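You operate a simulated robot arm through the tools that you are given. There is no shell and no other tool. Be economical: measure what you need, move in short steps, check, and stop when the job is done.

Carry out the task below with a simulated robot arm. There is one attempt and no reset: what you move stays moved.

JOB
Sweep the burnt crumbs off the cold hotplate over the ovens.
Fine: the enamel pan moves off that lid to the slate; stove brush back; lid down. Set down upright: stove brush. Where these are worked on the way, their far stop is far enough and under half their travel is too little: lid over the ovens. What is to be rubbed or washed off counts as gone when no trace of it is left.
Where things are to end (x, y in the base frame): enamel pan within 0.06 m of [0.69, 0.38].

It is judged by the outcome, as a careful person would: the job done as asked, and still so three seconds after it is handed in. It fails if anything else is knocked over, pushed out of place, dropped, spilled or broken. Lids that push on must go on centred and level and be pressed home; caps that screw on are set level and turned clockwise until they are tight.

ROBOT AND FRAMES
A 7-joint arm with a two-finger parallel gripper, fixed in place. Base frame: the origin is at the foot of the arm, x ahead of it, y to its left, z up. Readings come in m, rad, newtons and seconds.
With the tool pointing down near the work surface it reaches from about 0.34 to 0.78 m from the base axis. Its first joint turns from -2.897 to 2.897 rad. Payload 3.91 kg.
Tool frame: the origin (TCP) lies between the finger pads and is the grasp point; the fingertips stand 0.03 m ahead of it; z points along the fingers, y is the line along which they close. The gripper opens to 0.11 m. The fingers are 0.02 m wide and 0.01 m thick; the gripper's body (0.048 by 0.112 m) begins 0.055 m behind the TCP.
Orientation is that of the tool frame in the base frame, as a unit quaternion [x, y, z, w]. With the fingers straight down and closing along the base's y, the tool's x points along the base's -x, its y along +y and its z along -z.

CONTROLS
- The arm moves only by the tool nudge_tool. Its arguments are lists of equal length, an entry for each row: "delta_pos": the shift along the tool's x, y, z in m, a list of three; "turn": the turn, a rotation vector about the tool's x, y, z in rad, a list of three. In form: {"delta_pos": [[x, y, z], ...], "turn": [[wx, wy, wz], ...]}. A call has 1 to 20 rows; each row is the pose to reach, as a shift and turn from the pose commanded when the call began, along the tool's axes at that moment. "grip" is the gripper command, from -1 (fully open) to 1 (shut), values between in proportion, set as the call begins (left out, the last holds). Each row takes 0.2 s and may step no farther than 0.05 m and 0.15 rad from the row before; otherwise, or with a gripper value out of range, the whole call is refused. A pose out of reach is approached as far as the arm can. The call stops where the force on the tool passes 40 N (or 10 N more than at its start, if that is more) or the arm is blocked; 0.2 s more then pass. The fingers move at their own pace (about 0.153 m/s each) and stop on an object; they squeeze with about 44 N. The grip force told is the motor's: it shows also when the fingers shut on nothing. Time passes only in rows, and 0.2 s behind the last, so rows that repeat a pose let the fingers close. It gives the time, the measured TCP pose, the force on the tool (base axes), the opening and the grip force at its end, in the units of the frame above (readings bear some noise), with the torque about the TCP (base axes, N m) and any sound that the robot's microphone picked up.
- Cameras (640 x 400 px; columns grow to the right, rows downward): "scene" is fixed at [0.4007, -0.5006, 1.7049]; the picture's right is [0.99, -0.11, 0.00], its down [-0.10, -0.91, -0.40] and it looks along [0.04, 0.40, -0.92] (base axes); focal length 247 px, centre (320, 200). "wrist" rides on the gripper at [0.077, 0.007, -0.115] in the tool frame; the picture's right is [-0.09, 1.00, 0.00], its down [-0.80, -0.07, -0.59] and it looks along [-0.59, -0.05, 0.80] (tool axes); focal length 270 px, centre (320, 200). There is no depth. A picture from a camera that has moved, and an enlarged one, comes with that camera's place and axes in the base frame and with its lens.
- grab_frame(camera): a new picture of that camera. It takes no simulated time.
- slide_trunk(by): slides the trunk up (or, below 0, down) by that many m; the arm rides with it, the base frame stays. It gives what a move gives, with no picture.
- inspect(camera, box): a new picture of the part [left, top, right, bottom] of that camera's present view, enlarged. It takes no simulated time.
- finish_job(): hands the job in; it is judged then, once.

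Go step by step. Nothing tells you positions but the pictures and the camera data: compare them with the known pose of the tool, close in by small moves and look again before you grip or let go. The budget is 120 turns and 76 pictures, counting those below and the enlarged ones. Unless the task says otherwise, let go and move clear before handing in, and close with one line.

The tools are called after "Emit:" as name(argument=value, ...) on one line, values as JSON. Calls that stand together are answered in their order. nudge_tool: Moves the arm, as the interface text tells. Its arguments: {"type":"object","properties":{"delta_pos":{"type":"array"},"turn":{"type":"array"},"grip":{"type":"number"}},"required":["delta_pos","turn"]} The other tools are called the same way: slide_trunk (by) slides the trunk up or down; grab_frame (camera) takes a picture; inspect (camera, box) takes an enlarged picture of a part of a camera's view; finish_job () hands the job in.

At the start:

```text
clock: 0.0
position: [0.3541, -0.202, 1.406]
orientation: [0.0, 1.0, -0.001, 0.0]
ft_force: [-1.0, -0.4, -0.4]
moment: [0.02, 0.02, 0.02]
opening: 0.11
gripper_force: 0.0
trunk travel left (down, up): [-0.575, 0.035]
```

scene: 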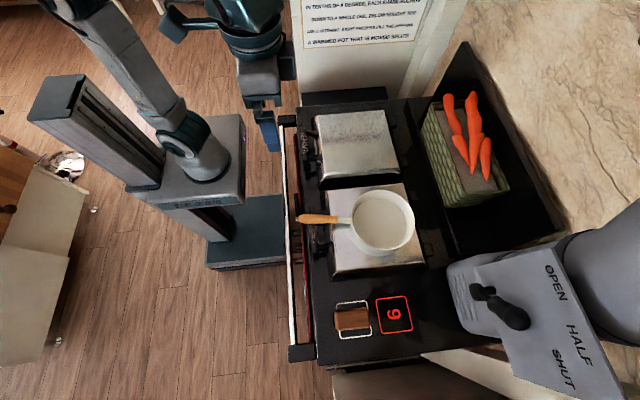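
wrist: 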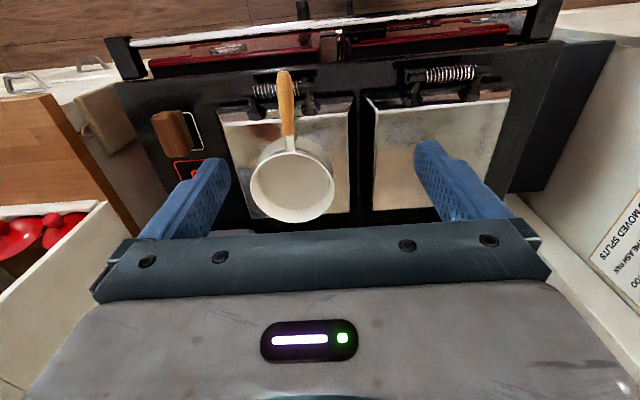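

I see the enamel pan sitting on the right-hand lid (about x 0.61, y -0.29, z 1.0), with the brush nearby on the hob and what looks like slate beyond the far lid. I'll look closer before moving.

Emit:
inspect(camera="scene", box=[280, 80, 440, 180])

Emit:
inspect(camera="scene", box=[280, 170, 440, 270])

Emit:
inspect(camera="scene", box=[280, 260, 440, 360])

Emit:
inspect(camera="wrist", box=[100, 40, 420, 240])

Emit:
inspect(camera="wrist", box=[340, 0, 640, 190])

Emit:
inspect(camera="scene", box=[280, 0, 480, 125])

```text
4.00 times, centred on (360, 130) of scene
camera zoom: at [0.4007, -0.5006, 1.7049], right [0.99, -0.11, 0.0], down [-0.1, -0.91, -0.4], along [0.04, 0.4, -0.92], focal length 987 px, centre (160, 480)
```

zoom: 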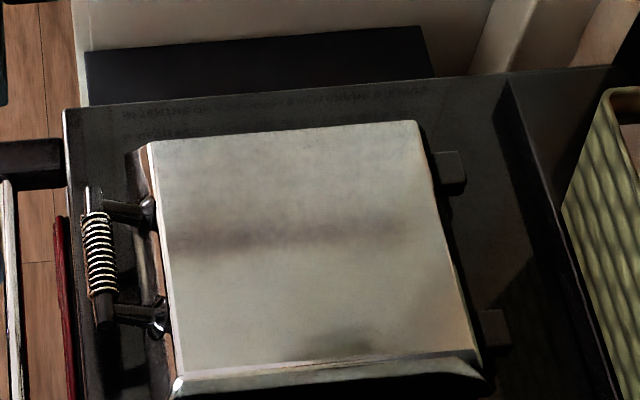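

```text
4.00 times, centred on (360, 220) of scene
camera zoom: at [0.4007, -0.5006, 1.7049], right [0.99, -0.11, 0.0], down [-0.1, -0.91, -0.4], along [0.04, 0.4, -0.92], focal length 987 px, centre (160, 120)
```

zoom: 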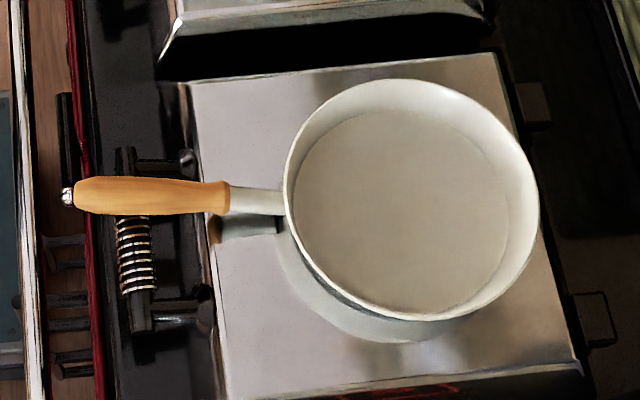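

```text
4.00 times, centred on (360, 310) of scene
camera zoom: at [0.4007, -0.5006, 1.7049], right [0.99, -0.11, 0.0], down [-0.1, -0.91, -0.4], along [0.04, 0.4, -0.92], focal length 987 px, centre (160, -240)
```

zoom: 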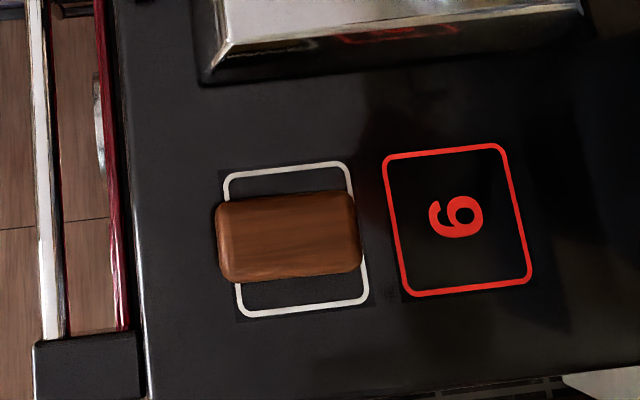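

```text
2.00 times, centred on (260, 140) of wrist
camera zoom: at [0.2773, -0.1958, 1.5204], right [0.09, 1.0, 0.0], down [0.8, -0.07, 0.59], along [0.59, -0.05, -0.81], focal length 541 px, centre (440, 320)
```

zoom: 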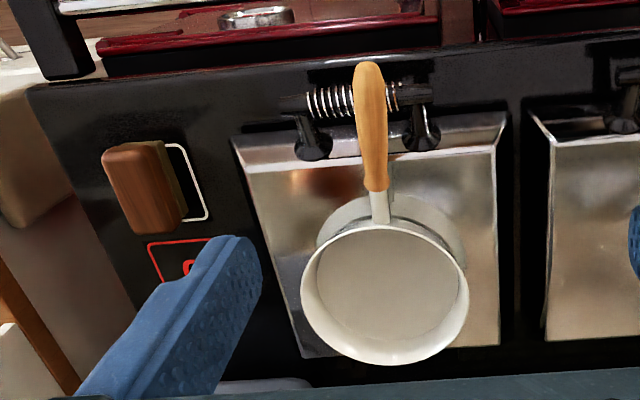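

```text
2.11 times, centred on (490, 95) of wrist
camera zoom: at [0.2773, -0.1958, 1.5204], right [0.09, 1.0, 0.0], down [0.8, -0.07, 0.59], along [0.59, -0.05, -0.81], focal length 569 px, centre (-38, 421)
```

zoom: 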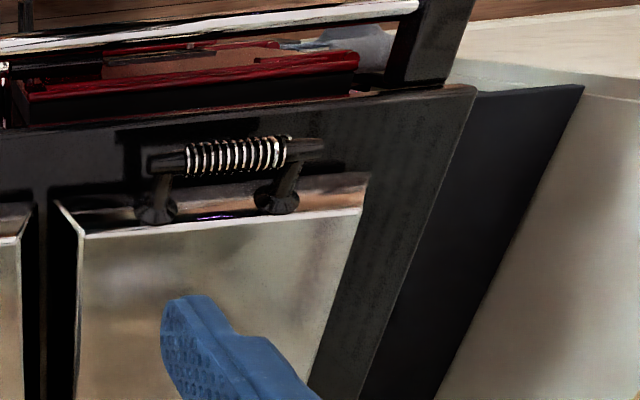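

```text
3.20 times, centred on (380, 62) of scene
camera zoom: at [0.4007, -0.5006, 1.7049], right [0.99, -0.11, 0.0], down [-0.1, -0.91, -0.4], along [0.04, 0.4, -0.92], focal length 789 px, centre (128, 640)
```

zoom: 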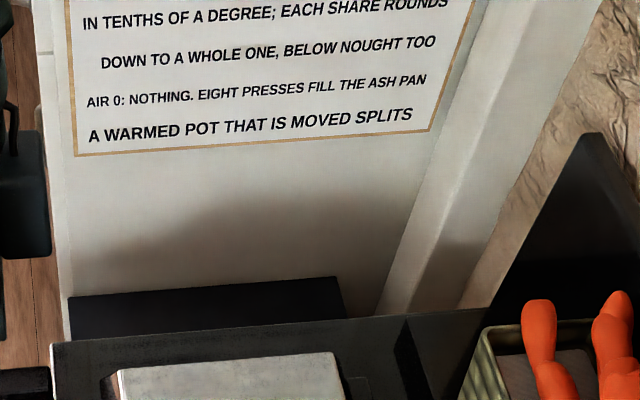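

The slate is a lower shelf (z about 0.815) in the gap between the range's side (y about 0.27, top z about 0.92) and the wall (y about 0.46). The pan's handle points towards me over the lid's coil handle. I'll lower the trunk to working height.

Emit:
slide_trunk(by=-0.25)

Emit:
grab_frame(camera="wrist")

```text
clock: 2.6
position: [0.3528, -0.2035, 1.1566]
orientation: [0.0, 1.0, 0.0, -0.001]
ft_force: [-0.6, -0.1, -0.1]
moment: [0.0, 0.01, -0.02]
opening: 0.1099
gripper_force: 0.0
trunk travel left (down, up): [-0.325, 0.285]
```

```text
67 pictures are left
camera wrist: at [0.2773, -0.1958, 1.2704], right [0.09, 1.0, 0.0], down [0.8, -0.07, 0.59], along [0.59, -0.05, -0.81], focal length 270 px, centre (320, 200)
```

wrist: 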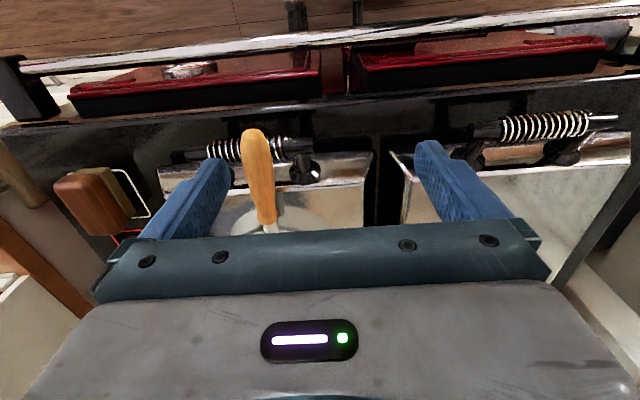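

The pan handle runs from about (0.36, -0.26) to (0.474, -0.272) at z about 1.03. I'll go above its neck at x about 0.487, aligned with it.

Emit:
nudge_tool(delta_pos=[[-0.034, -0.018, 0.005], [-0.067, -0.035, 0.015], [-0.1, -0.053, 0.025], [-0.134, -0.07, 0.045], [-0.134, -0.07, 0.045]], turn=[[0, 0, 0.03], [0, 0, 0.06], [0, 0, 0.09], [0, 0, 0.12], [0, 0, 0.12]], grip=-1)

Emit:
grab_frame(camera="wrist")

Emit:
grab_frame(camera="scene")

```text
clock: 3.8
position: [0.4874, -0.2732, 1.11]
orientation: [0.06, 0.998, -0.001, -0.001]
ft_force: [-0.1, 1.2, 0.2]
moment: [0.05, 0.02, 0.0]
opening: 0.1103
gripper_force: 0.1
trunk travel left (down, up): [-0.325, 0.285]
```

```text
66 pictures are left
camera wrist: at [0.413, -0.2567, 1.2248], right [0.21, 0.98, 0.0], down [0.79, -0.17, 0.59], along [0.58, -0.12, -0.81], focal length 270 px, centre (320, 200)
```

wrist: 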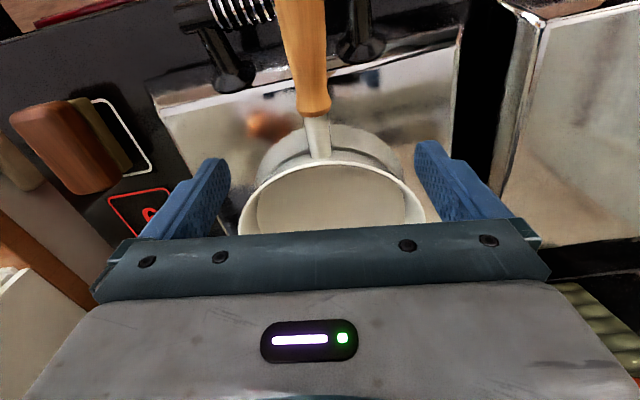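

```text
65 pictures are left
```

scene: 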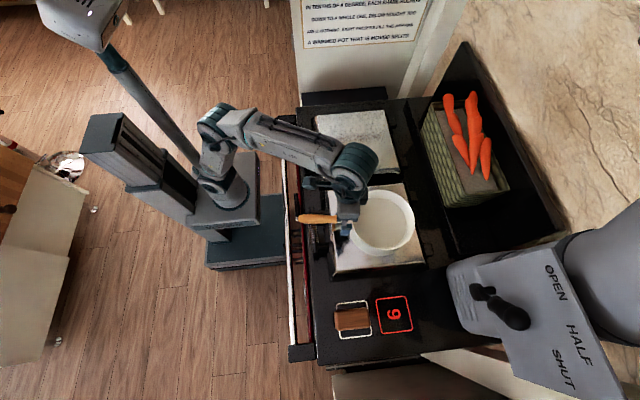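

The neck is centred between the fingers. I'll lower and close.

Emit:
nudge_tool(delta_pos=[[0, 0, 0.03], [0, 0, 0.06], [0, 0, 0.088], [0, 0, 0.088]], turn=[[0, 0, 0], [0, 0, 0], [0, 0, 0], [0, 0, 0]])

Emit:
grab_frame(camera="wrist")

```text
clock: 4.8
position: [0.4863, -0.2738, 1.0239]
orientation: [0.06, 0.998, -0.002, 0.0]
ft_force: [0.8, -0.3, 4.9]
moment: [0.32, -0.08, -0.11]
opening: 0.1098
gripper_force: 0.1
trunk travel left (down, up): [-0.325, 0.285]
```

```text
64 pictures are left
camera wrist: at [0.4105, -0.2583, 1.1384], right [0.21, 0.98, 0.0], down [0.79, -0.16, 0.59], along [0.58, -0.12, -0.8], focal length 270 px, centre (320, 200)
```

wrist: 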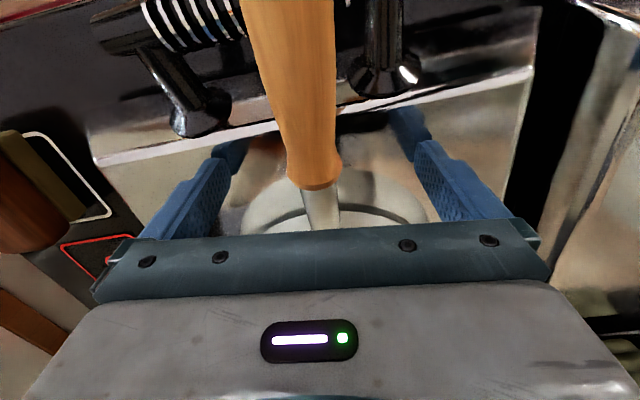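

There is slight contact of the fingertips with the lid, so I'll raise 6 mm and close on the neck.

Emit:
nudge_tool(delta_pos=[[0, 0, -0.006], [0, 0, -0.006]], turn=[[0, 0, 0], [0, 0, 0]])

Emit:
nudge_tool(delta_pos=[[0, 0, 0], [0, 0, 0], [0, 0, 0], [0, 0, 0]], turn=[[0, 0, 0], [0, 0, 0], [0, 0, 0], [0, 0, 0]], grip=1)

Emit:
grab_frame(camera="wrist")

```text
clock: 5.4
position: [0.4866, -0.2728, 1.0281]
orientation: [0.06, 0.998, 0.0, -0.001]
ft_force: [-0.4, 0.4, 0.1]
moment: [-0.03, -0.01, 0.05]
opening: 0.1099
gripper_force: 0.1
trunk travel left (down, up): [-0.325, 0.285]
```

```text
clock: 6.4
position: [0.4869, -0.2727, 1.0308]
orientation: [0.06, 0.998, -0.001, 0.0]
ft_force: [-0.4, 2.3, -0.4]
moment: [0.11, -0.07, 0.25]
opening: 0.0116
gripper_force: 43.7
trunk travel left (down, up): [-0.325, 0.285]
```

```text
63 pictures are left
camera wrist: at [0.4112, -0.2573, 1.1443], right [0.21, 0.98, 0.0], down [0.79, -0.16, 0.59], along [0.58, -0.12, -0.81], focal length 270 px, centre (320, 200)
```

wrist: 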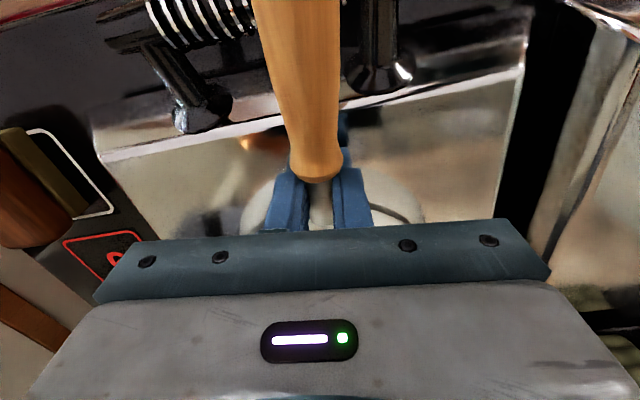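

Gripped on the neck (opening 11.6 mm). I'll lift a few centimetres and check whether the pan stays level.

Emit:
nudge_tool(delta_pos=[[0, 0, -0.005], [0, 0, -0.015], [0, 0, -0.03], [0, 0, -0.03]], turn=[[0, 0, 0], [0, 0, 0], [0, 0, 0], [0, 0, 0]])

Emit:
grab_frame(camera="scene")

Emit:
grab_frame(camera="wrist")

```text
clock: 7.4
position: [0.4878, -0.2741, 1.0587]
orientation: [0.059, 0.998, 0.0, -0.002]
ft_force: [0.0, 0.3, -6.9]
moment: [0.06, 0.53, 0.0]
opening: 0.0118
gripper_force: 43.8
trunk travel left (down, up): [-0.325, 0.285]
```

```text
62 pictures are left
```

scene: 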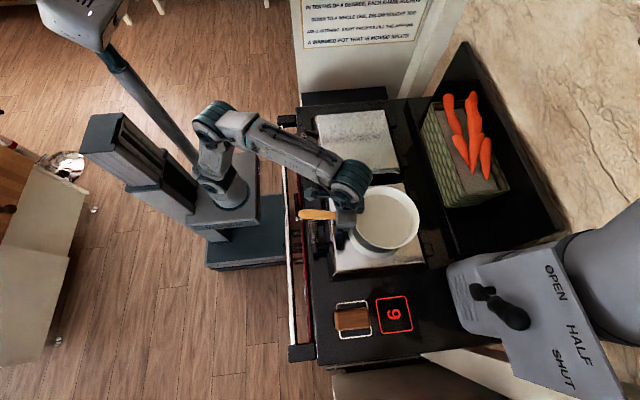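

```text
61 pictures are left
camera wrist: at [0.413, -0.2585, 1.1731], right [0.21, 0.98, 0.0], down [0.79, -0.17, 0.59], along [0.58, -0.12, -0.81], focal length 270 px, centre (320, 200)
```

wrist: 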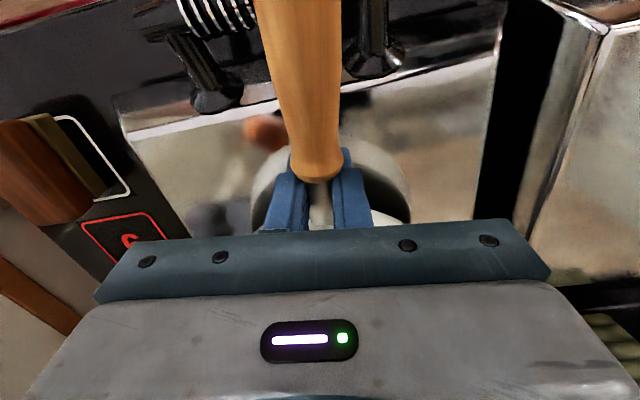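

The pan hangs level and firm (about 7 N). I'll raise it and carry it across above the other lid towards the slate, straightening the handle.

Emit:
nudge_tool(delta_pos=[[0, 0, -0.02], [0, 0, -0.04], [0, 0, -0.06], [0.002, 0.018, -0.06], [0.005, 0.048, -0.06], [0.008, 0.08, -0.06], [0.011, 0.112, -0.06], [0.014, 0.144, -0.06], [0.017, 0.176, -0.06], [0.02, 0.208, -0.06], [0.024, 0.24, -0.06], [0.027, 0.272, -0.06], [0.03, 0.304, -0.06], [0.034, 0.336, -0.06], [0.037, 0.368, -0.06], [0.04, 0.4, -0.06], [0.043, 0.43, -0.06], [0.045, 0.455, -0.06], [0.047, 0.472, -0.06], [0.047, 0.472, -0.06]], turn=[[0, 0, 0], [0, 0, 0], [0, 0, 0], [0, 0, 0], [0, 0, -0.01], [0, 0, -0.02], [0, 0, -0.03], [0, 0, -0.04], [0, 0, -0.05], [0, 0, -0.06], [0, 0, -0.07], [0, 0, -0.08], [0, 0, -0.09], [0, 0, -0.1], [0, 0, -0.11], [0, 0, -0.12], [0, 0, -0.12], [0, 0, -0.12], [0, 0, -0.12], [0, 0, -0.12]])

Emit:
grab_frame(camera="scene")

Emit:
grab_frame(camera="wrist")

```text
clock: 11.6
position: [0.4983, 0.2027, 1.1175]
orientation: [0.0, 1.0, -0.001, -0.001]
ft_force: [0.2, 0.4, -8.1]
moment: [0.0, 0.53, 0.01]
opening: 0.0118
gripper_force: 43.3
trunk travel left (down, up): [-0.325, 0.285]
```

```text
60 pictures are left
```

scene: 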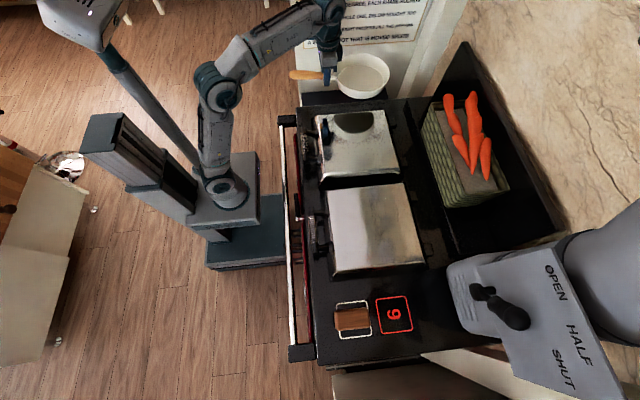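

```text
59 pictures are left
camera wrist: at [0.4213, 0.2093, 1.232], right [0.09, 1.0, 0.0], down [0.8, -0.07, 0.59], along [0.59, -0.05, -0.81], focal length 270 px, centre (320, 200)
```

wrist: 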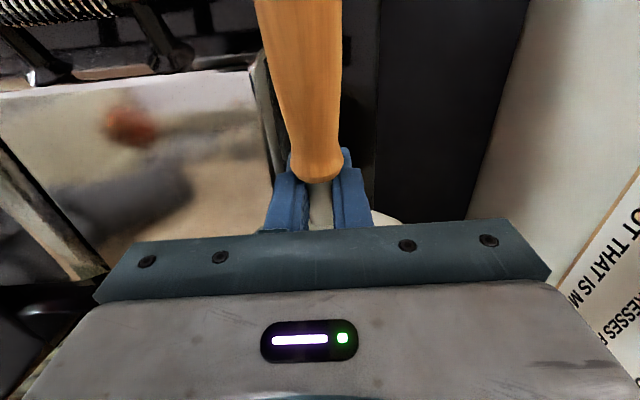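

The slot reads y about 0.268 to 0.471, so the pan should go in at y about 0.37. I'll move above it and measure the pan's offset.

Emit:
nudge_tool(delta_pos=[[-0.01, 0.03, 0], [-0.02, 0.06, 0], [-0.03, 0.1, 0], [-0.04, 0.135, 0], [-0.049, 0.165, 0], [-0.049, 0.165, 0]], turn=[[0, 0, 0], [0, 0, 0], [0, 0, 0], [0, 0, 0], [0, 0, 0], [0, 0, 0]])

Emit:
inspect(camera="scene", box=[280, 0, 440, 100])

Emit:
grab_frame(camera="wrist")

```text
clock: 13.0
position: [0.5346, 0.3493, 1.1067]
orientation: [0.001, 1.0, -0.001, -0.001]
ft_force: [-0.9, -0.1, -8.0]
moment: [0.0, 0.52, 0.01]
opening: 0.0117
gripper_force: 43.7
out of reach, approached as far as the arm can: row 4, 5, 6
trunk travel left (down, up): [-0.325, 0.285]
```

```text
4.00 times, centred on (360, 50) of scene
camera zoom: at [0.4007, -0.5006, 1.7049], right [0.99, -0.11, 0.0], down [-0.1, -0.91, -0.4], along [0.04, 0.4, -0.92], focal length 987 px, centre (160, 800)
```

zoom: 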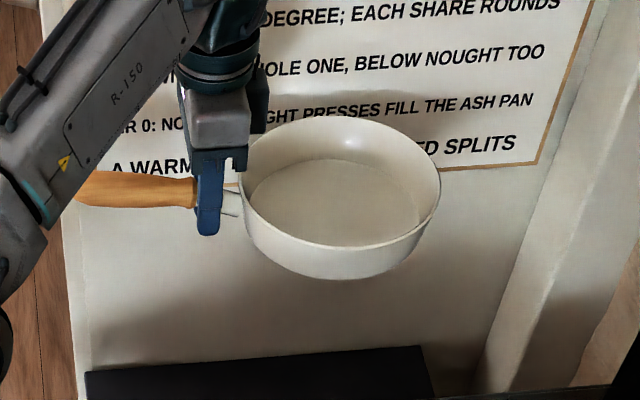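

```text
57 pictures are left
camera wrist: at [0.4583, 0.3558, 1.2219], right [0.09, 1.0, 0.0], down [0.8, -0.07, 0.59], along [0.59, -0.05, -0.81], focal length 270 px, centre (320, 200)
```

wrist: 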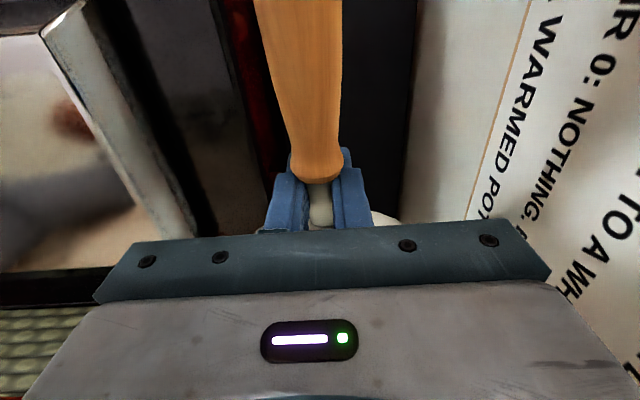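

At this height the arm is near its reach limit. Descending extends the reach, so I'll lower to keep the pan just above the range top and then recheck.

Emit:
nudge_tool(delta_pos=[[0, 0, 0.03], [0, 0, 0.06], [0, 0, 0.09], [0, 0, 0.115], [0, 0, 0.115]], turn=[[0, 0, 0], [0, 0, 0], [0, 0, 0], [0, 0, 0], [0, 0, 0]])

Emit:
inspect(camera="scene", box=[280, 20, 440, 120])

Emit:
grab_frame(camera="wrist")

```text
clock: 14.2
position: [0.5337, 0.3511, 0.9938]
orientation: [0.0, 1.0, -0.001, -0.003]
ft_force: [-0.6, -1.2, -7.0]
moment: [-0.01, 0.52, 0.01]
opening: 0.0117
gripper_force: 44.1
trunk travel left (down, up): [-0.325, 0.285]
```

```text
4.00 times, centred on (360, 70) of scene
camera zoom: at [0.4007, -0.5006, 1.7049], right [0.99, -0.11, 0.0], down [-0.1, -0.91, -0.4], along [0.04, 0.4, -0.92], focal length 987 px, centre (160, 720)
```

zoom: 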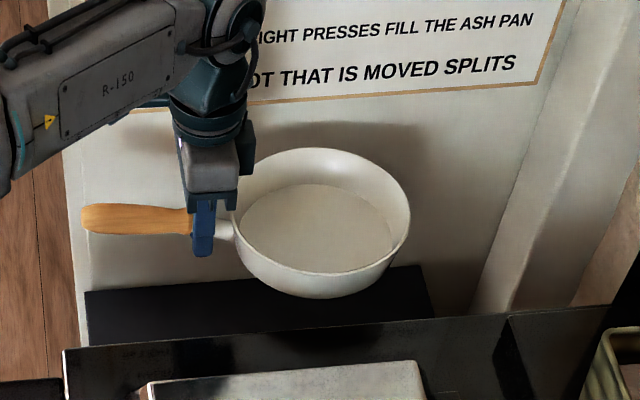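

```text
55 pictures are left
camera wrist: at [0.4579, 0.3573, 1.1077], right [0.09, 1.0, 0.0], down [0.8, -0.07, 0.59], along [0.59, -0.05, -0.81], focal length 270 px, centre (320, 200)
```

wrist: 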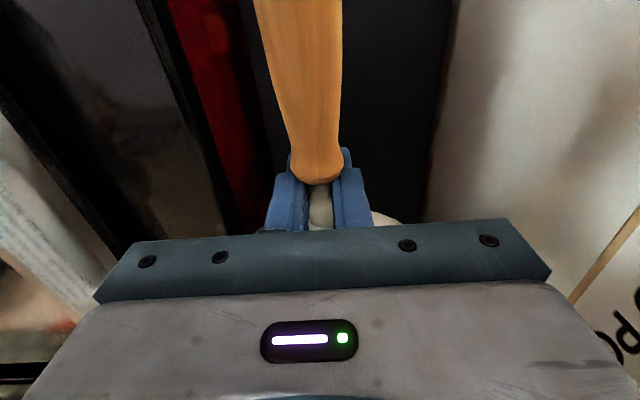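

The slot is y 0.265–0.475 and the pan radius about 0.09, so I'll centre at y 0.37, x 0.67 and lower most of the way.

Emit:
nudge_tool(delta_pos=[[-0.017, 0.019, 0], [-0.017, 0.019, 0], [-0.017, 0.019, 0.025], [-0.017, 0.019, 0.05], [-0.017, 0.019, 0.07], [-0.017, 0.019, 0.09], [-0.017, 0.019, 0.105], [-0.017, 0.019, 0.105]], turn=[[0, 0, 0], [0, 0, 0], [0, 0, 0], [0, 0, 0], [0, 0, 0], [0, 0, 0], [0, 0, 0], [0, 0, 0]])

Emit:
inspect(camera="scene", box=[280, 30, 440, 130])

Emit:
grab_frame(camera="wrist")

```text
clock: 16.0
position: [0.5512, 0.3699, 0.8875]
orientation: [-0.001, 1.0, -0.001, -0.001]
ft_force: [-0.3, -0.3, -6.8]
moment: [0.02, 0.54, 0.0]
opening: 0.0117
gripper_force: 44.6
trunk travel left (down, up): [-0.325, 0.285]
```

```text
4.00 times, centred on (360, 80) of scene
camera zoom: at [0.4007, -0.5006, 1.7049], right [0.99, -0.11, 0.0], down [-0.1, -0.91, -0.4], along [0.04, 0.4, -0.92], focal length 987 px, centre (160, 680)
```

zoom: 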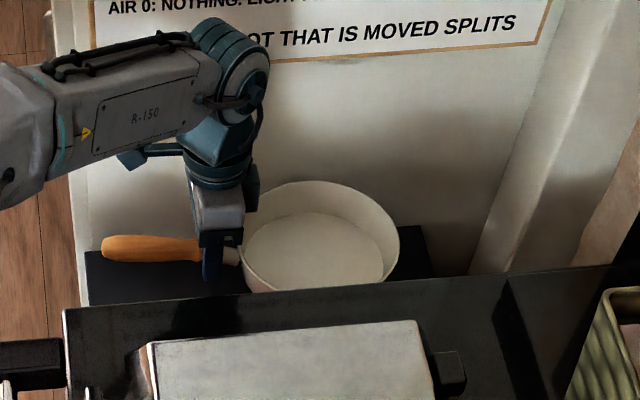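

```text
53 pictures are left
camera wrist: at [0.4746, 0.3763, 1.0019], right [0.09, 1.0, 0.0], down [0.8, -0.07, 0.59], along [0.59, -0.05, -0.81], focal length 270 px, centre (320, 200)
```

wrist: 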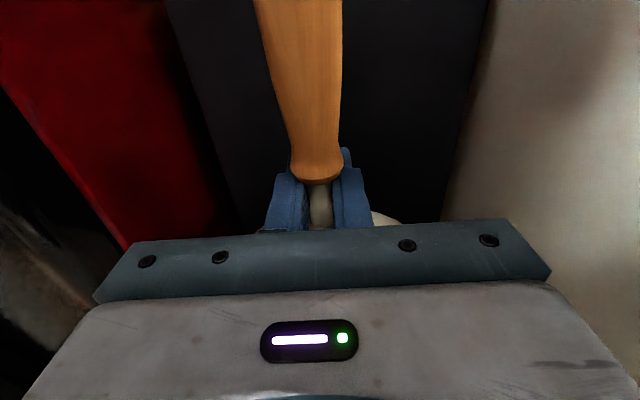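

Clear on both sides. I'll lower slowly towards contact.

Emit:
nudge_tool(delta_pos=[[0, 0, 0.008], [0, 0, 0.015], [0, 0, 0.02], [0, 0, 0.025], [0, 0, 0.025]], turn=[[0, 0, 0], [0, 0, 0], [0, 0, 0], [0, 0, 0], [0, 0, 0]])

```text
clock: 17.2
position: [0.5513, 0.3678, 0.8618]
orientation: [0.0, 1.0, -0.002, -0.003]
ft_force: [0.7, -0.7, -6.8]
moment: [0.03, 0.52, -0.03]
opening: 0.0116
gripper_force: 44.0
trunk travel left (down, up): [-0.325, 0.285]
```

Emit:
nudge_tool(delta_pos=[[0, 0, 0.003], [0, 0, 0.006], [0, 0, 0.006]], turn=[[0, 0, 0], [0, 0, 0], [0, 0, 0]])

```text
clock: 18.0
position: [0.5506, 0.3686, 0.857]
orientation: [0.0, 1.0, -0.003, -0.001]
ft_force: [-0.2, 0.5, -6.7]
moment: [-0.02, 0.57, 0.0]
opening: 0.0118
gripper_force: 44.3
trunk travel left (down, up): [-0.325, 0.285]
```

Emit:
nudge_tool(delta_pos=[[0, 0, 0.002], [0, 0, 0.004], [0, 0, 0.006], [0, 0, 0.006]], turn=[[0, 0, 0], [0, 0, 0], [0, 0, 0], [0, 0, 0]])

```text
clock: 19.0
position: [0.5511, 0.3685, 0.8498]
orientation: [0.001, 1.0, -0.003, -0.002]
ft_force: [0.1, 0.2, -6.9]
moment: [0.01, 0.53, -0.02]
opening: 0.0118
gripper_force: 43.9
trunk travel left (down, up): [-0.325, 0.285]
```

Emit:
nudge_tool(delta_pos=[[0, 0, 0.002], [0, 0, 0.004], [0, 0, 0.006], [0, 0, 0.006]], turn=[[0, 0, 0], [0, 0, 0], [0, 0, 0], [0, 0, 0]])

Emit:
inspect(camera="scene", box=[280, 30, 440, 130])

```text
clock: 20.0
position: [0.5508, 0.3685, 0.8445]
orientation: [0.0, 1.0, -0.002, -0.002]
ft_force: [-0.1, -0.2, -7.1]
moment: [-0.01, 0.53, -0.02]
opening: 0.0116
gripper_force: 44.4
trunk travel left (down, up): [-0.325, 0.285]
```

```text
4.00 times, centred on (360, 80) of scene
camera zoom: at [0.4007, -0.5006, 1.7049], right [0.99, -0.11, 0.0], down [-0.1, -0.91, -0.4], along [0.04, 0.4, -0.92], focal length 987 px, centre (160, 680)
```

zoom: 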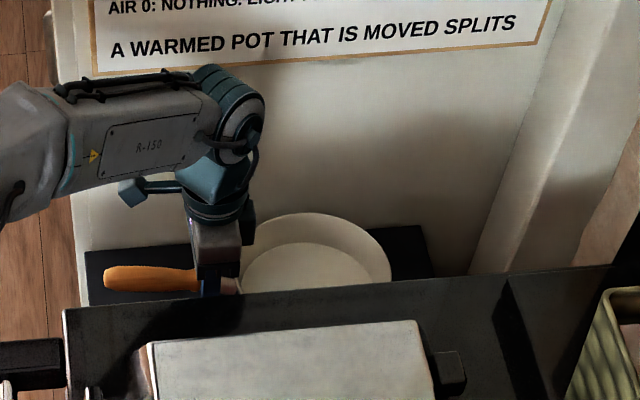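

Emit:
nudge_tool(delta_pos=[[0, 0, 0.002], [0, 0, 0.004], [0, 0, 0.006], [0, 0, 0.008], [0, 0, 0.008]], turn=[[0, 0, 0], [0, 0, 0], [0, 0, 0], [0, 0, 0], [0, 0, 0]])

```text
clock: 21.2
position: [0.5506, 0.3684, 0.8373]
orientation: [0.0, 1.0, -0.001, -0.002]
ft_force: [1.4, -0.3, -6.3]
moment: [0.08, 0.17, -0.05]
opening: 0.0118
gripper_force: 44.3
trunk travel left (down, up): [-0.325, 0.285]
```

Contact has begun (the moment dropped). A few more millimetres.

Emit:
nudge_tool(delta_pos=[[0, 0, 0.001], [0, 0, 0.002], [0, 0, 0.003], [0, 0, 0.003]], turn=[[0, 0, 0], [0, 0, 0], [0, 0, 0], [0, 0, 0]])

```text
clock: 22.2
position: [0.5494, 0.3683, 0.8358]
orientation: [0.0, 1.0, 0.001, 0.0]
ft_force: [1.1, 2.7, 8.4]
moment: [-0.04, -0.63, 0.0]
opening: 0.0118
gripper_force: 44.2
trunk travel left (down, up): [-0.325, 0.285]
```

Seated. I'll release and rise.

Emit:
nudge_tool(delta_pos=[[0, 0, -0.002], [0, 0, -0.002], [0, 0, -0.002]], turn=[[0, 0, 0], [0, 0, 0], [0, 0, 0]], grip=0.1)

Emit:
nudge_tool(delta_pos=[[0, 0, -0.03], [0, 0, -0.07], [0, 0, -0.11], [0, 0, -0.15], [0.01, -0.01, -0.19], [0.03, -0.04, -0.22], [0.05, -0.08, -0.22], [0.06, -0.12, -0.22], [0.07, -0.16, -0.22], [0.08, -0.2, -0.22]], turn=[[0, 0, 0], [0, 0, 0], [0, 0, 0], [0, 0, 0], [0, 0, 0], [0, 0, 0], [0, 0, 0], [0, 0, 0], [0, 0, 0], [0, 0, 0]])

Emit:
grab_frame(camera="scene")

```text
clock: 23.0
position: [0.5507, 0.3679, 0.8361]
orientation: [0.0, 1.0, -0.001, -0.001]
ft_force: [0.8, -0.2, 0.2]
moment: [0.01, -0.01, 0.0]
opening: 0.0497
gripper_force: 0.0
trunk travel left (down, up): [-0.325, 0.285]
```

```text
clock: 25.2
position: [0.4703, 0.1681, 1.0555]
orientation: [-0.001, 1.0, -0.001, 0.0]
ft_force: [0.2, 0.3, -0.4]
moment: [-0.01, 0.0, -0.01]
opening: 0.0496
gripper_force: 0.1
trunk travel left (down, up): [-0.325, 0.285]
```

```text
51 pictures are left
```

scene: 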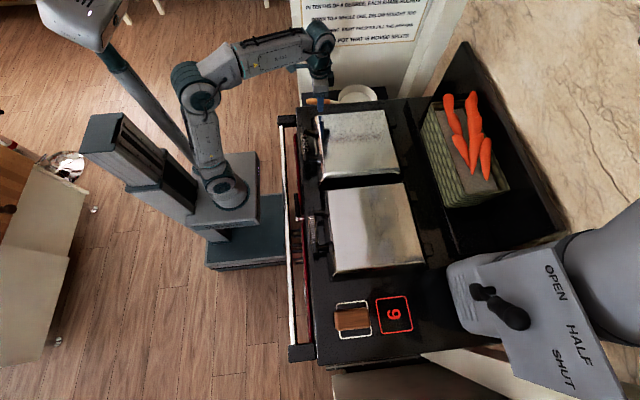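

The pan is on the slate. Next is the lid: the coil bar is at about (0.40, -0.287, 0.975) and the hinge at x about 0.755. I'll move in front of it, shut the fingers, and tilt the tool forward to hook beneath the bar.

Emit:
nudge_tool(delta_pos=[[0, 0, -0.04], [0.01, -0.03, -0.065], [0.02, -0.075, -0.065], [0.03, -0.12, -0.065], [0.04, -0.165, -0.065], [0.05, -0.21, -0.065], [0.06, -0.255, -0.065], [0.07, -0.3, -0.065], [0.08, -0.345, -0.065], [0.09, -0.39, -0.065], [0.1, -0.43, -0.065], [0.11, -0.455, -0.065], [0.11, -0.455, -0.065]], turn=[[0, 0, 0], [0, 0, 0], [0, 0, 0], [0, 0, 0], [0, 0, 0], [0, 0, 0], [0, 0, 0], [0, 0, 0], [0, 0, 0], [0, 0, 0], [0, 0, 0], [0, 0, 0], [0, 0, 0]], grip=1)

Emit:
nudge_tool(delta_pos=[[0, 0, 0], [0, 0, 0], [0, 0, 0], [0, 0, 0], [0, 0, 0], [0, 0, 0]], turn=[[0, -0.14, 0], [0, -0.28, 0], [0, -0.42, 0], [0, -0.56, 0], [0, -0.7, 0], [0, -0.8, 0]])

Emit:
grab_frame(camera="wrist")

Emit:
grab_frame(camera="scene")

```text
clock: 28.0
position: [0.3615, -0.2875, 1.1241]
orientation: [0.0, 1.0, -0.001, -0.001]
ft_force: [0.1, -0.9, 0.0]
moment: [0.02, 0.01, 0.0]
opening: 0.0
gripper_force: 37.8
trunk travel left (down, up): [-0.325, 0.285]
```

```text
clock: 29.4
position: [0.3609, -0.2862, 1.123]
orientation: [0.001, 0.921, -0.002, 0.39]
ft_force: [0.3, -0.6, -0.1]
moment: [0.01, 0.02, 0.03]
opening: 0.0
gripper_force: 38.4
trunk travel left (down, up): [-0.325, 0.285]
```

```text
50 pictures are left
camera wrist: at [0.2253, -0.2799, 1.1478], right [0.06, 1.0, 0.06], down [0.13, -0.07, 0.99], along [0.99, -0.05, -0.14], focal length 270 px, centre (320, 200)
```

wrist: 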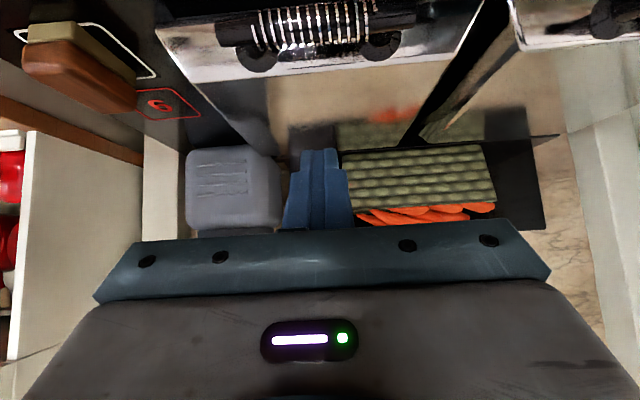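

```text
49 pictures are left
```

scene: 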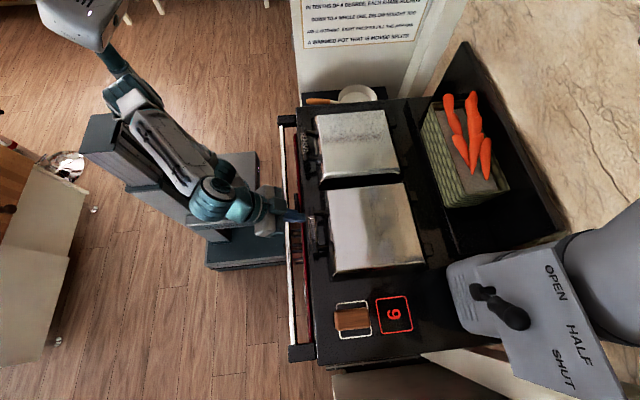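

The tilt is reached. The coil bar's centre is about (0.403, -0.29, 0.99), and the towel rail is near x 0.32, z 0.966. I'll pass between them with the fingertips, below the coil.

Emit:
nudge_tool(delta_pos=[[0.032, 0, 0.021], [0.064, 0, 0.042], [0.0957, 0, 0.0637], [0.099, 0, 0.078], [0.099, 0, 0.078]], turn=[[0, 0, 0], [0, 0, 0], [0, 0, 0], [0, 0, 0], [0, 0, 0]])

Emit:
grab_frame(camera="wrist")

Emit:
inspect(camera="scene", box=[260, 190, 360, 252])

```text
clock: 30.6
position: [0.3485, -0.2877, 0.9961]
orientation: [0.0, 0.922, -0.001, 0.388]
ft_force: [-0.5, -0.1, -1.2]
moment: [-0.02, 0.0, 0.01]
opening: 0.0
gripper_force: 37.6
trunk travel left (down, up): [-0.325, 0.285]
```

```text
48 pictures are left
camera wrist: at [0.2126, -0.2813, 1.0214], right [0.06, 1.0, 0.06], down [0.13, -0.07, 0.99], along [0.99, -0.05, -0.14], focal length 270 px, centre (320, 200)
```

wrist: 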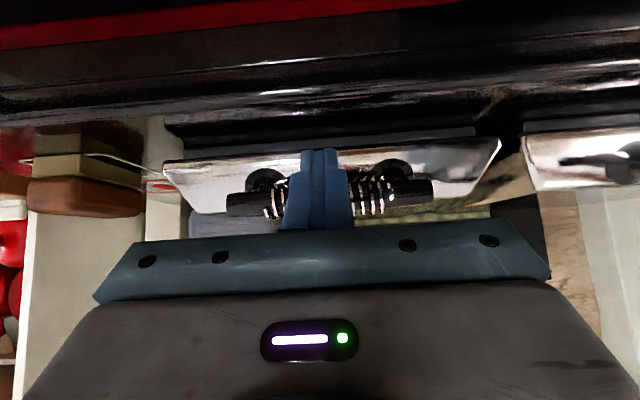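

```text
6.40 times, centred on (310, 221) of scene
camera zoom: at [0.4007, -0.5006, 1.7049], right [0.99, -0.11, 0.0], down [-0.1, -0.91, -0.4], along [0.04, 0.4, -0.92], focal length 1579 px, centre (384, 66)
```

zoom: 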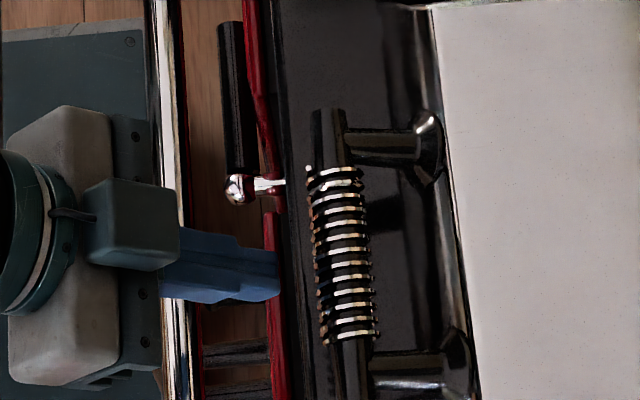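

I have the geometry well: coil centre (0.403, -0.284, 0.99). I'll slide the tips under it and come up to touch.

Emit:
nudge_tool(delta_pos=[[0.006, 0.003, 0.018], [0.0083, 0.003, 0.0353], [0.0083, 0.003, 0.0353], [0, 0.003, 0.0353], [-0.006, 0.003, 0.0353], [-0.012, 0.003, 0.0353], [-0.012, 0.003, 0.0353]], turn=[[0, 0, 0], [0, 0, 0], [0, 0, 0], [0, 0, 0], [0, 0, 0], [0, 0, 0], [0, 0, 0]])

Emit:
inspect(camera="scene", box=[260, 190, 360, 252])

Emit:
grab_frame(camera="wrist")

```text
clock: 32.2
position: [0.3812, -0.2834, 0.9807]
orientation: [-0.001, 0.922, 0.0, 0.388]
ft_force: [0.6, 1.0, 0.2]
moment: [-0.01, 0.06, 0.01]
opening: 0.0
gripper_force: 38.4
trunk travel left (down, up): [-0.325, 0.285]
```

```text
6.40 times, centred on (310, 221) of scene
camera zoom: at [0.4007, -0.5006, 1.7049], right [0.99, -0.11, 0.0], down [-0.1, -0.91, -0.4], along [0.04, 0.4, -0.92], focal length 1579 px, centre (384, 66)
```

zoom: 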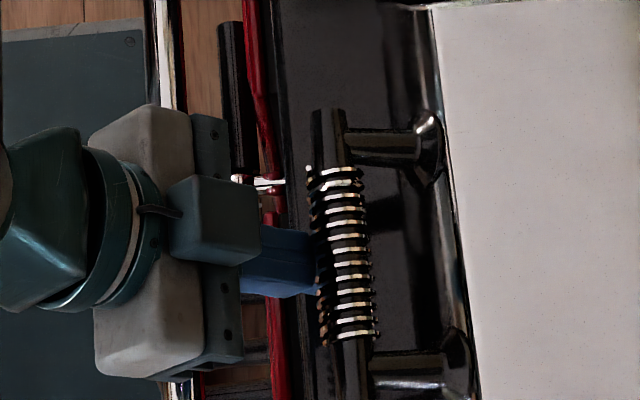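

```text
45 pictures are left
camera wrist: at [0.246, -0.278, 1.0056], right [0.06, 1.0, 0.06], down [0.13, -0.07, 0.99], along [0.99, -0.05, -0.14], focal length 270 px, centre (320, 200)
```

wrist: 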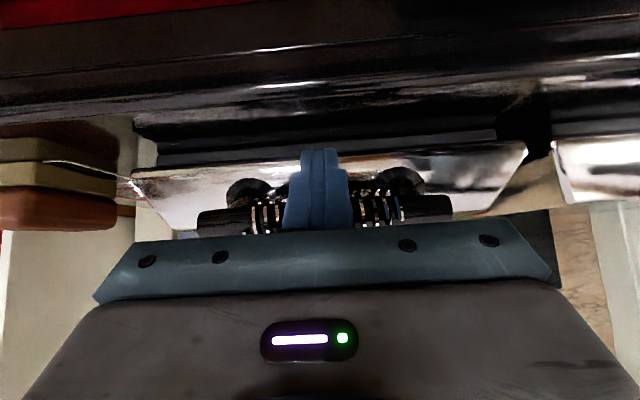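

The tips are under the coil. I'll lift along the hinge arc, first to about 10–15°.

Emit:
nudge_tool(delta_pos=[[-0.008, 0, -0.006], [-0.017, 0, -0.012], [-0.0255, 0, -0.0177], [-0.039, 0, -0.026], [-0.0522, 0, -0.0331], [-0.066, 0, -0.04], [-0.0801, 0, -0.0463], [-0.0801, 0, -0.0463]], turn=[[0, 0, 0], [0, 0, 0], [0, 0, 0], [0, 0, 0], [0, 0, 0], [0, 0, 0], [0, 0, 0], [0, 0, 0]])

Emit:
inspect(camera="scene", box=[260, 160, 440, 272])

Emit:
grab_frame(camera="wrist")

```text
clock: 34.0
position: [0.4023, -0.2834, 1.0729]
orientation: [-0.001, 0.921, -0.001, 0.39]
ft_force: [-15.0, -3.0, -7.3]
moment: [0.0, 0.08, -0.06]
opening: 0.0
gripper_force: 37.5
trunk travel left (down, up): [-0.325, 0.285]
```

```text
3.56 times, centred on (350, 216) of scene
camera zoom: at [0.4007, -0.5006, 1.7049], right [0.99, -0.11, 0.0], down [-0.1, -0.91, -0.4], along [0.04, 0.4, -0.92], focal length 877 px, centre (213, 143)
```

zoom: 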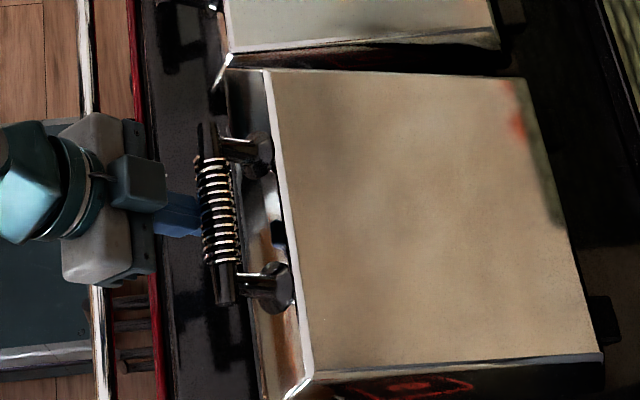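

```text
43 pictures are left
camera wrist: at [0.2677, -0.2782, 1.0971], right [0.06, 1.0, 0.06], down [0.13, -0.07, 0.99], along [0.99, -0.05, -0.13], focal length 270 px, centre (320, 200)
```

wrist: 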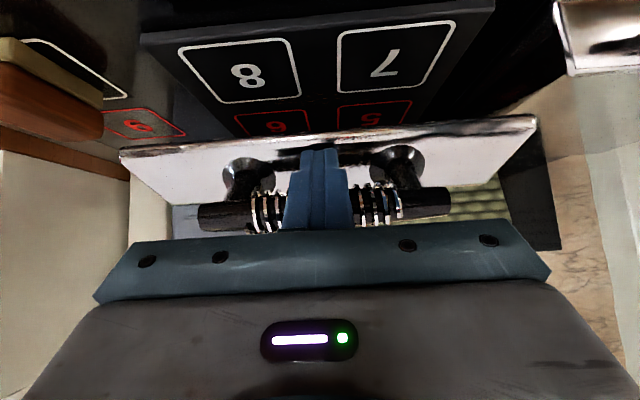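

The lid is lifting well. I'll continue along the arc to about 45°.

Emit:
nudge_tool(delta_pos=[[-0.0145, 0, -0.006], [-0.0291, 0, -0.0107], [-0.044, 0, -0.015], [-0.0589, 0, -0.0187], [-0.074, 0, -0.0217], [-0.0892, 0, -0.0243], [-0.1045, 0, -0.0258], [-0.12, 0, -0.027], [-0.1355, 0, -0.0273], [-0.1508, 0, -0.0272], [-0.1662, 0, -0.026], [-0.1816, 0, -0.0245], [-0.1816, 0, -0.0245]], turn=[[0, 0, 0], [0, 0, 0], [0, 0, 0], [0, 0, 0], [0, 0, 0], [0, 0, 0], [0, 0, 0], [0, 0, 0], [0, 0, 0], [0, 0, 0], [0, 0, 0], [0, 0, 0], [0, 0, 0]])

Emit:
grab_frame(camera="scene")

Emit:
grab_frame(camera="wrist")

```text
clock: 36.8
position: [0.5131, -0.2849, 1.2183]
orientation: [0.0, 0.921, -0.001, 0.389]
ft_force: [-6.5, -1.2, -3.0]
moment: [0.02, 0.09, 0.01]
opening: 0.0
gripper_force: 38.3
trunk travel left (down, up): [-0.325, 0.285]
```

```text
42 pictures are left
```

scene: 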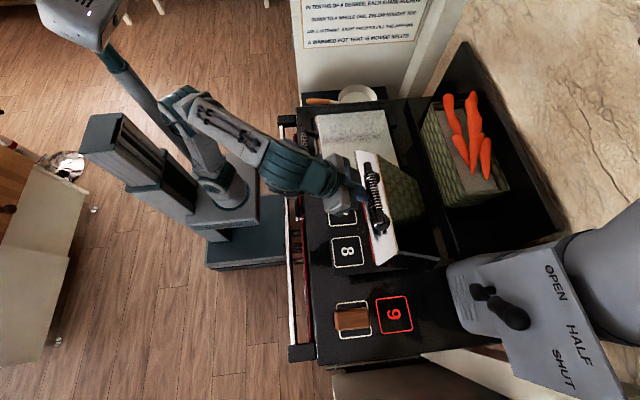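

```text
41 pictures are left
camera wrist: at [0.3784, -0.2779, 1.2436], right [0.06, 1.0, 0.06], down [0.13, -0.07, 0.99], along [0.99, -0.05, -0.14], focal length 270 px, centre (320, 200)
```

wrist: 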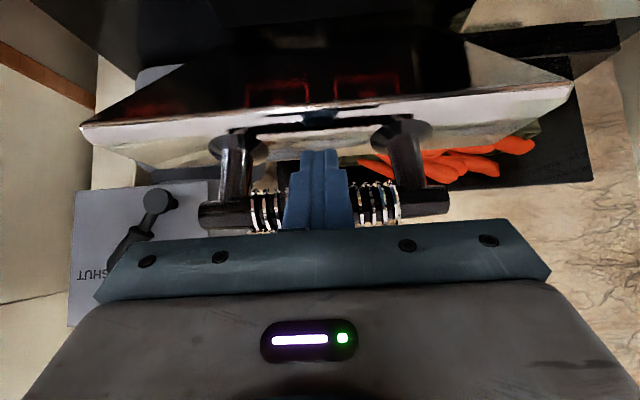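

Tracking well at about 45°. On to about 75°.

Emit:
nudge_tool(delta_pos=[[-0.015, 0, 0.0025], [-0.0304, 0, 0.0052], [-0.045, 0, 0.009], [-0.0603, 0, 0.0131], [-0.075, 0, 0.018], [-0.0893, 0, 0.0236], [-0.103, 0, 0.03], [-0.1174, 0, 0.0366], [-0.131, 0, 0.044], [-0.1442, 0, 0.052], [-0.157, 0, 0.0605], [-0.1696, 0, 0.0695], [-0.1696, 0, 0.0695]], turn=[[0, 0, 0], [0, 0, 0], [0, 0, 0], [0, 0, 0], [0, 0, 0], [0, 0, 0], [0, 0, 0], [0, 0, 0], [0, 0, 0], [0, 0, 0], [0, 0, 0], [0, 0, 0], [0, 0, 0]])

Emit:
grab_frame(camera="scene")

Emit:
grab_frame(camera="wrist")

```text
clock: 39.6
position: [0.642, -0.2747, 1.2631]
orientation: [-0.001, 0.919, -0.003, 0.393]
ft_force: [-0.1, -8.4, 20.6]
moment: [-0.14, -0.64, -0.39]
opening: 0.0
gripper_force: 37.8
out of reach, approached as far as the arm can: row 8, 9, 10, 11, 12, 13
trunk travel left (down, up): [-0.325, 0.285]
```

```text
40 pictures are left
```

scene: 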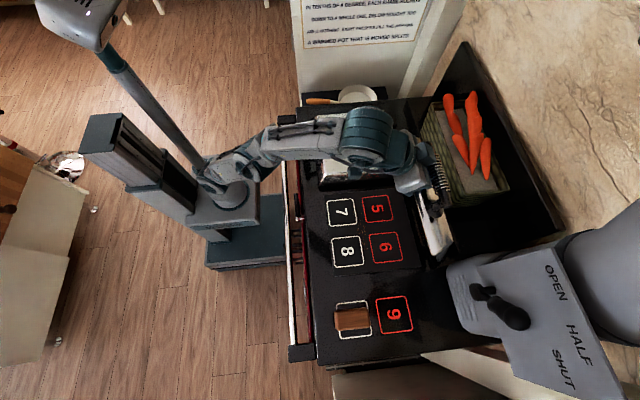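

```text
39 pictures are left
camera wrist: at [0.5065, -0.2678, 1.2855], right [0.06, 1.0, 0.06], down [0.12, -0.07, 0.99], along [0.99, -0.05, -0.13], focal length 270 px, centre (320, 200)
```

wrist: 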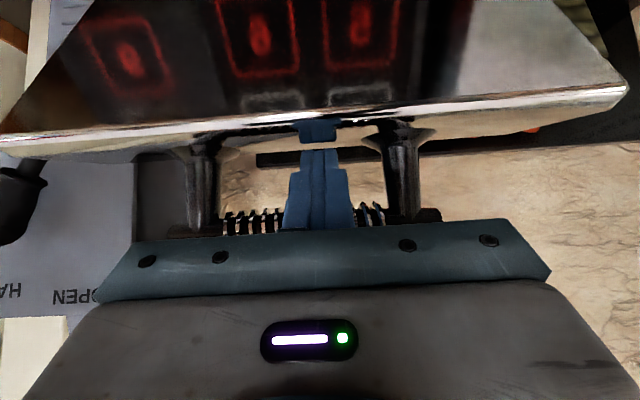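

The arm ran to the limit of its reach at about 65–70°, with the tip touching the lid's edge. I'll raise the trunk a little, which takes the tool up along the arc.

Emit:
slide_trunk(by=0.03)

Emit:
grab_frame(camera="wrist")

```text
clock: 40.3
position: [0.6448, -0.2749, 1.2884]
orientation: [0.0, 0.921, -0.001, 0.389]
ft_force: [-2.8, -0.1, -4.7]
moment: [-0.01, -0.32, 0.02]
opening: 0.0001
gripper_force: 37.9
trunk travel left (down, up): [-0.355, 0.255]
```

```text
38 pictures are left
camera wrist: at [0.5085, -0.2684, 1.3126], right [0.06, 1.0, 0.06], down [0.13, -0.07, 0.99], along [0.99, -0.05, -0.14], focal length 270 px, centre (320, 200)
```

wrist: 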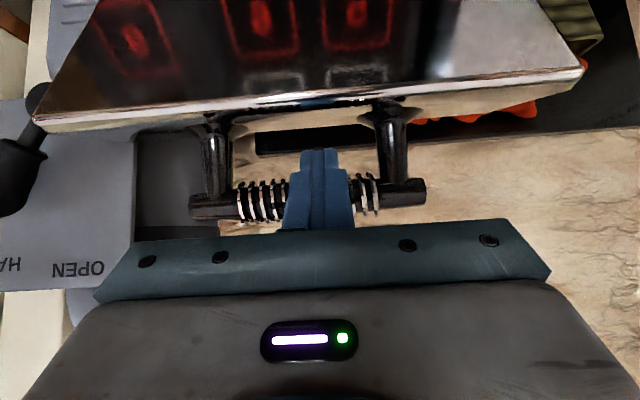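

Stable with the coil on the finger. I'll advance in small cycles: push forward with the tool, then raise the trunk.

Emit:
nudge_tool(delta_pos=[[-0.004, -0.003, 0.008], [-0.005, -0.006, 0.015], [-0.005, -0.006, 0.015]], turn=[[0, 0, 0], [0, 0, 0], [0, 0, 0]])

Emit:
slide_trunk(by=0.025)

Emit:
nudge_tool(delta_pos=[[-0.006, 0, 0.014], [-0.01, 0, 0.028], [-0.01, 0, 0.028]], turn=[[0, 0, 0], [0, 0, 0], [0, 0, 0]])

Emit:
grab_frame(camera="wrist")

```text
clock: 41.1
position: [0.6556, -0.2789, 1.2764]
orientation: [0.001, 0.921, -0.002, 0.389]
ft_force: [0.7, -0.2, 0.5]
moment: [0.02, -0.02, 0.0]
opening: 0.0
gripper_force: 37.7
out of reach, approached as far as the arm can: row 1, 2, 3
trunk travel left (down, up): [-0.355, 0.255]
```

```text
clock: 41.8
position: [0.6532, -0.278, 1.3061]
orientation: [-0.002, 0.92, -0.002, 0.392]
ft_force: [0.0, -0.6, 0.2]
moment: [-0.04, 0.0, 0.03]
opening: 0.0001
gripper_force: 38.2
trunk travel left (down, up): [-0.38, 0.23]
```

```text
clock: 42.6
position: [0.6729, -0.2769, 1.282]
orientation: [0.0, 0.922, -0.001, 0.388]
ft_force: [0.5, 0.6, 0.7]
moment: [-0.01, 0.0, 0.0]
opening: 0.0
gripper_force: 37.6
out of reach, approached as far as the arm can: row 1, 2, 3
trunk travel left (down, up): [-0.38, 0.23]
```

```text
37 pictures are left
camera wrist: at [0.5381, -0.2715, 1.3067], right [0.06, 1.0, 0.06], down [0.13, -0.07, 0.99], along [0.99, -0.05, -0.14], focal length 270 px, centre (320, 200)
```

wrist: 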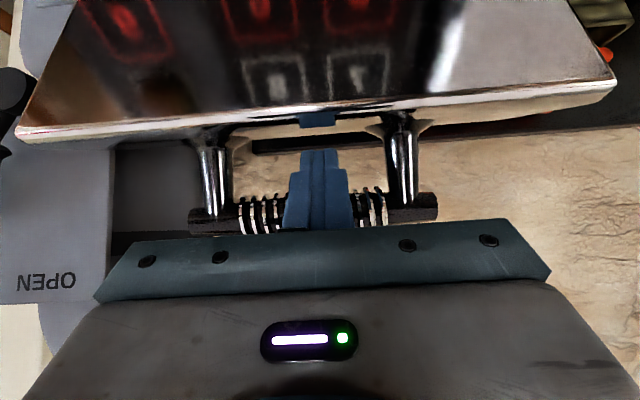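

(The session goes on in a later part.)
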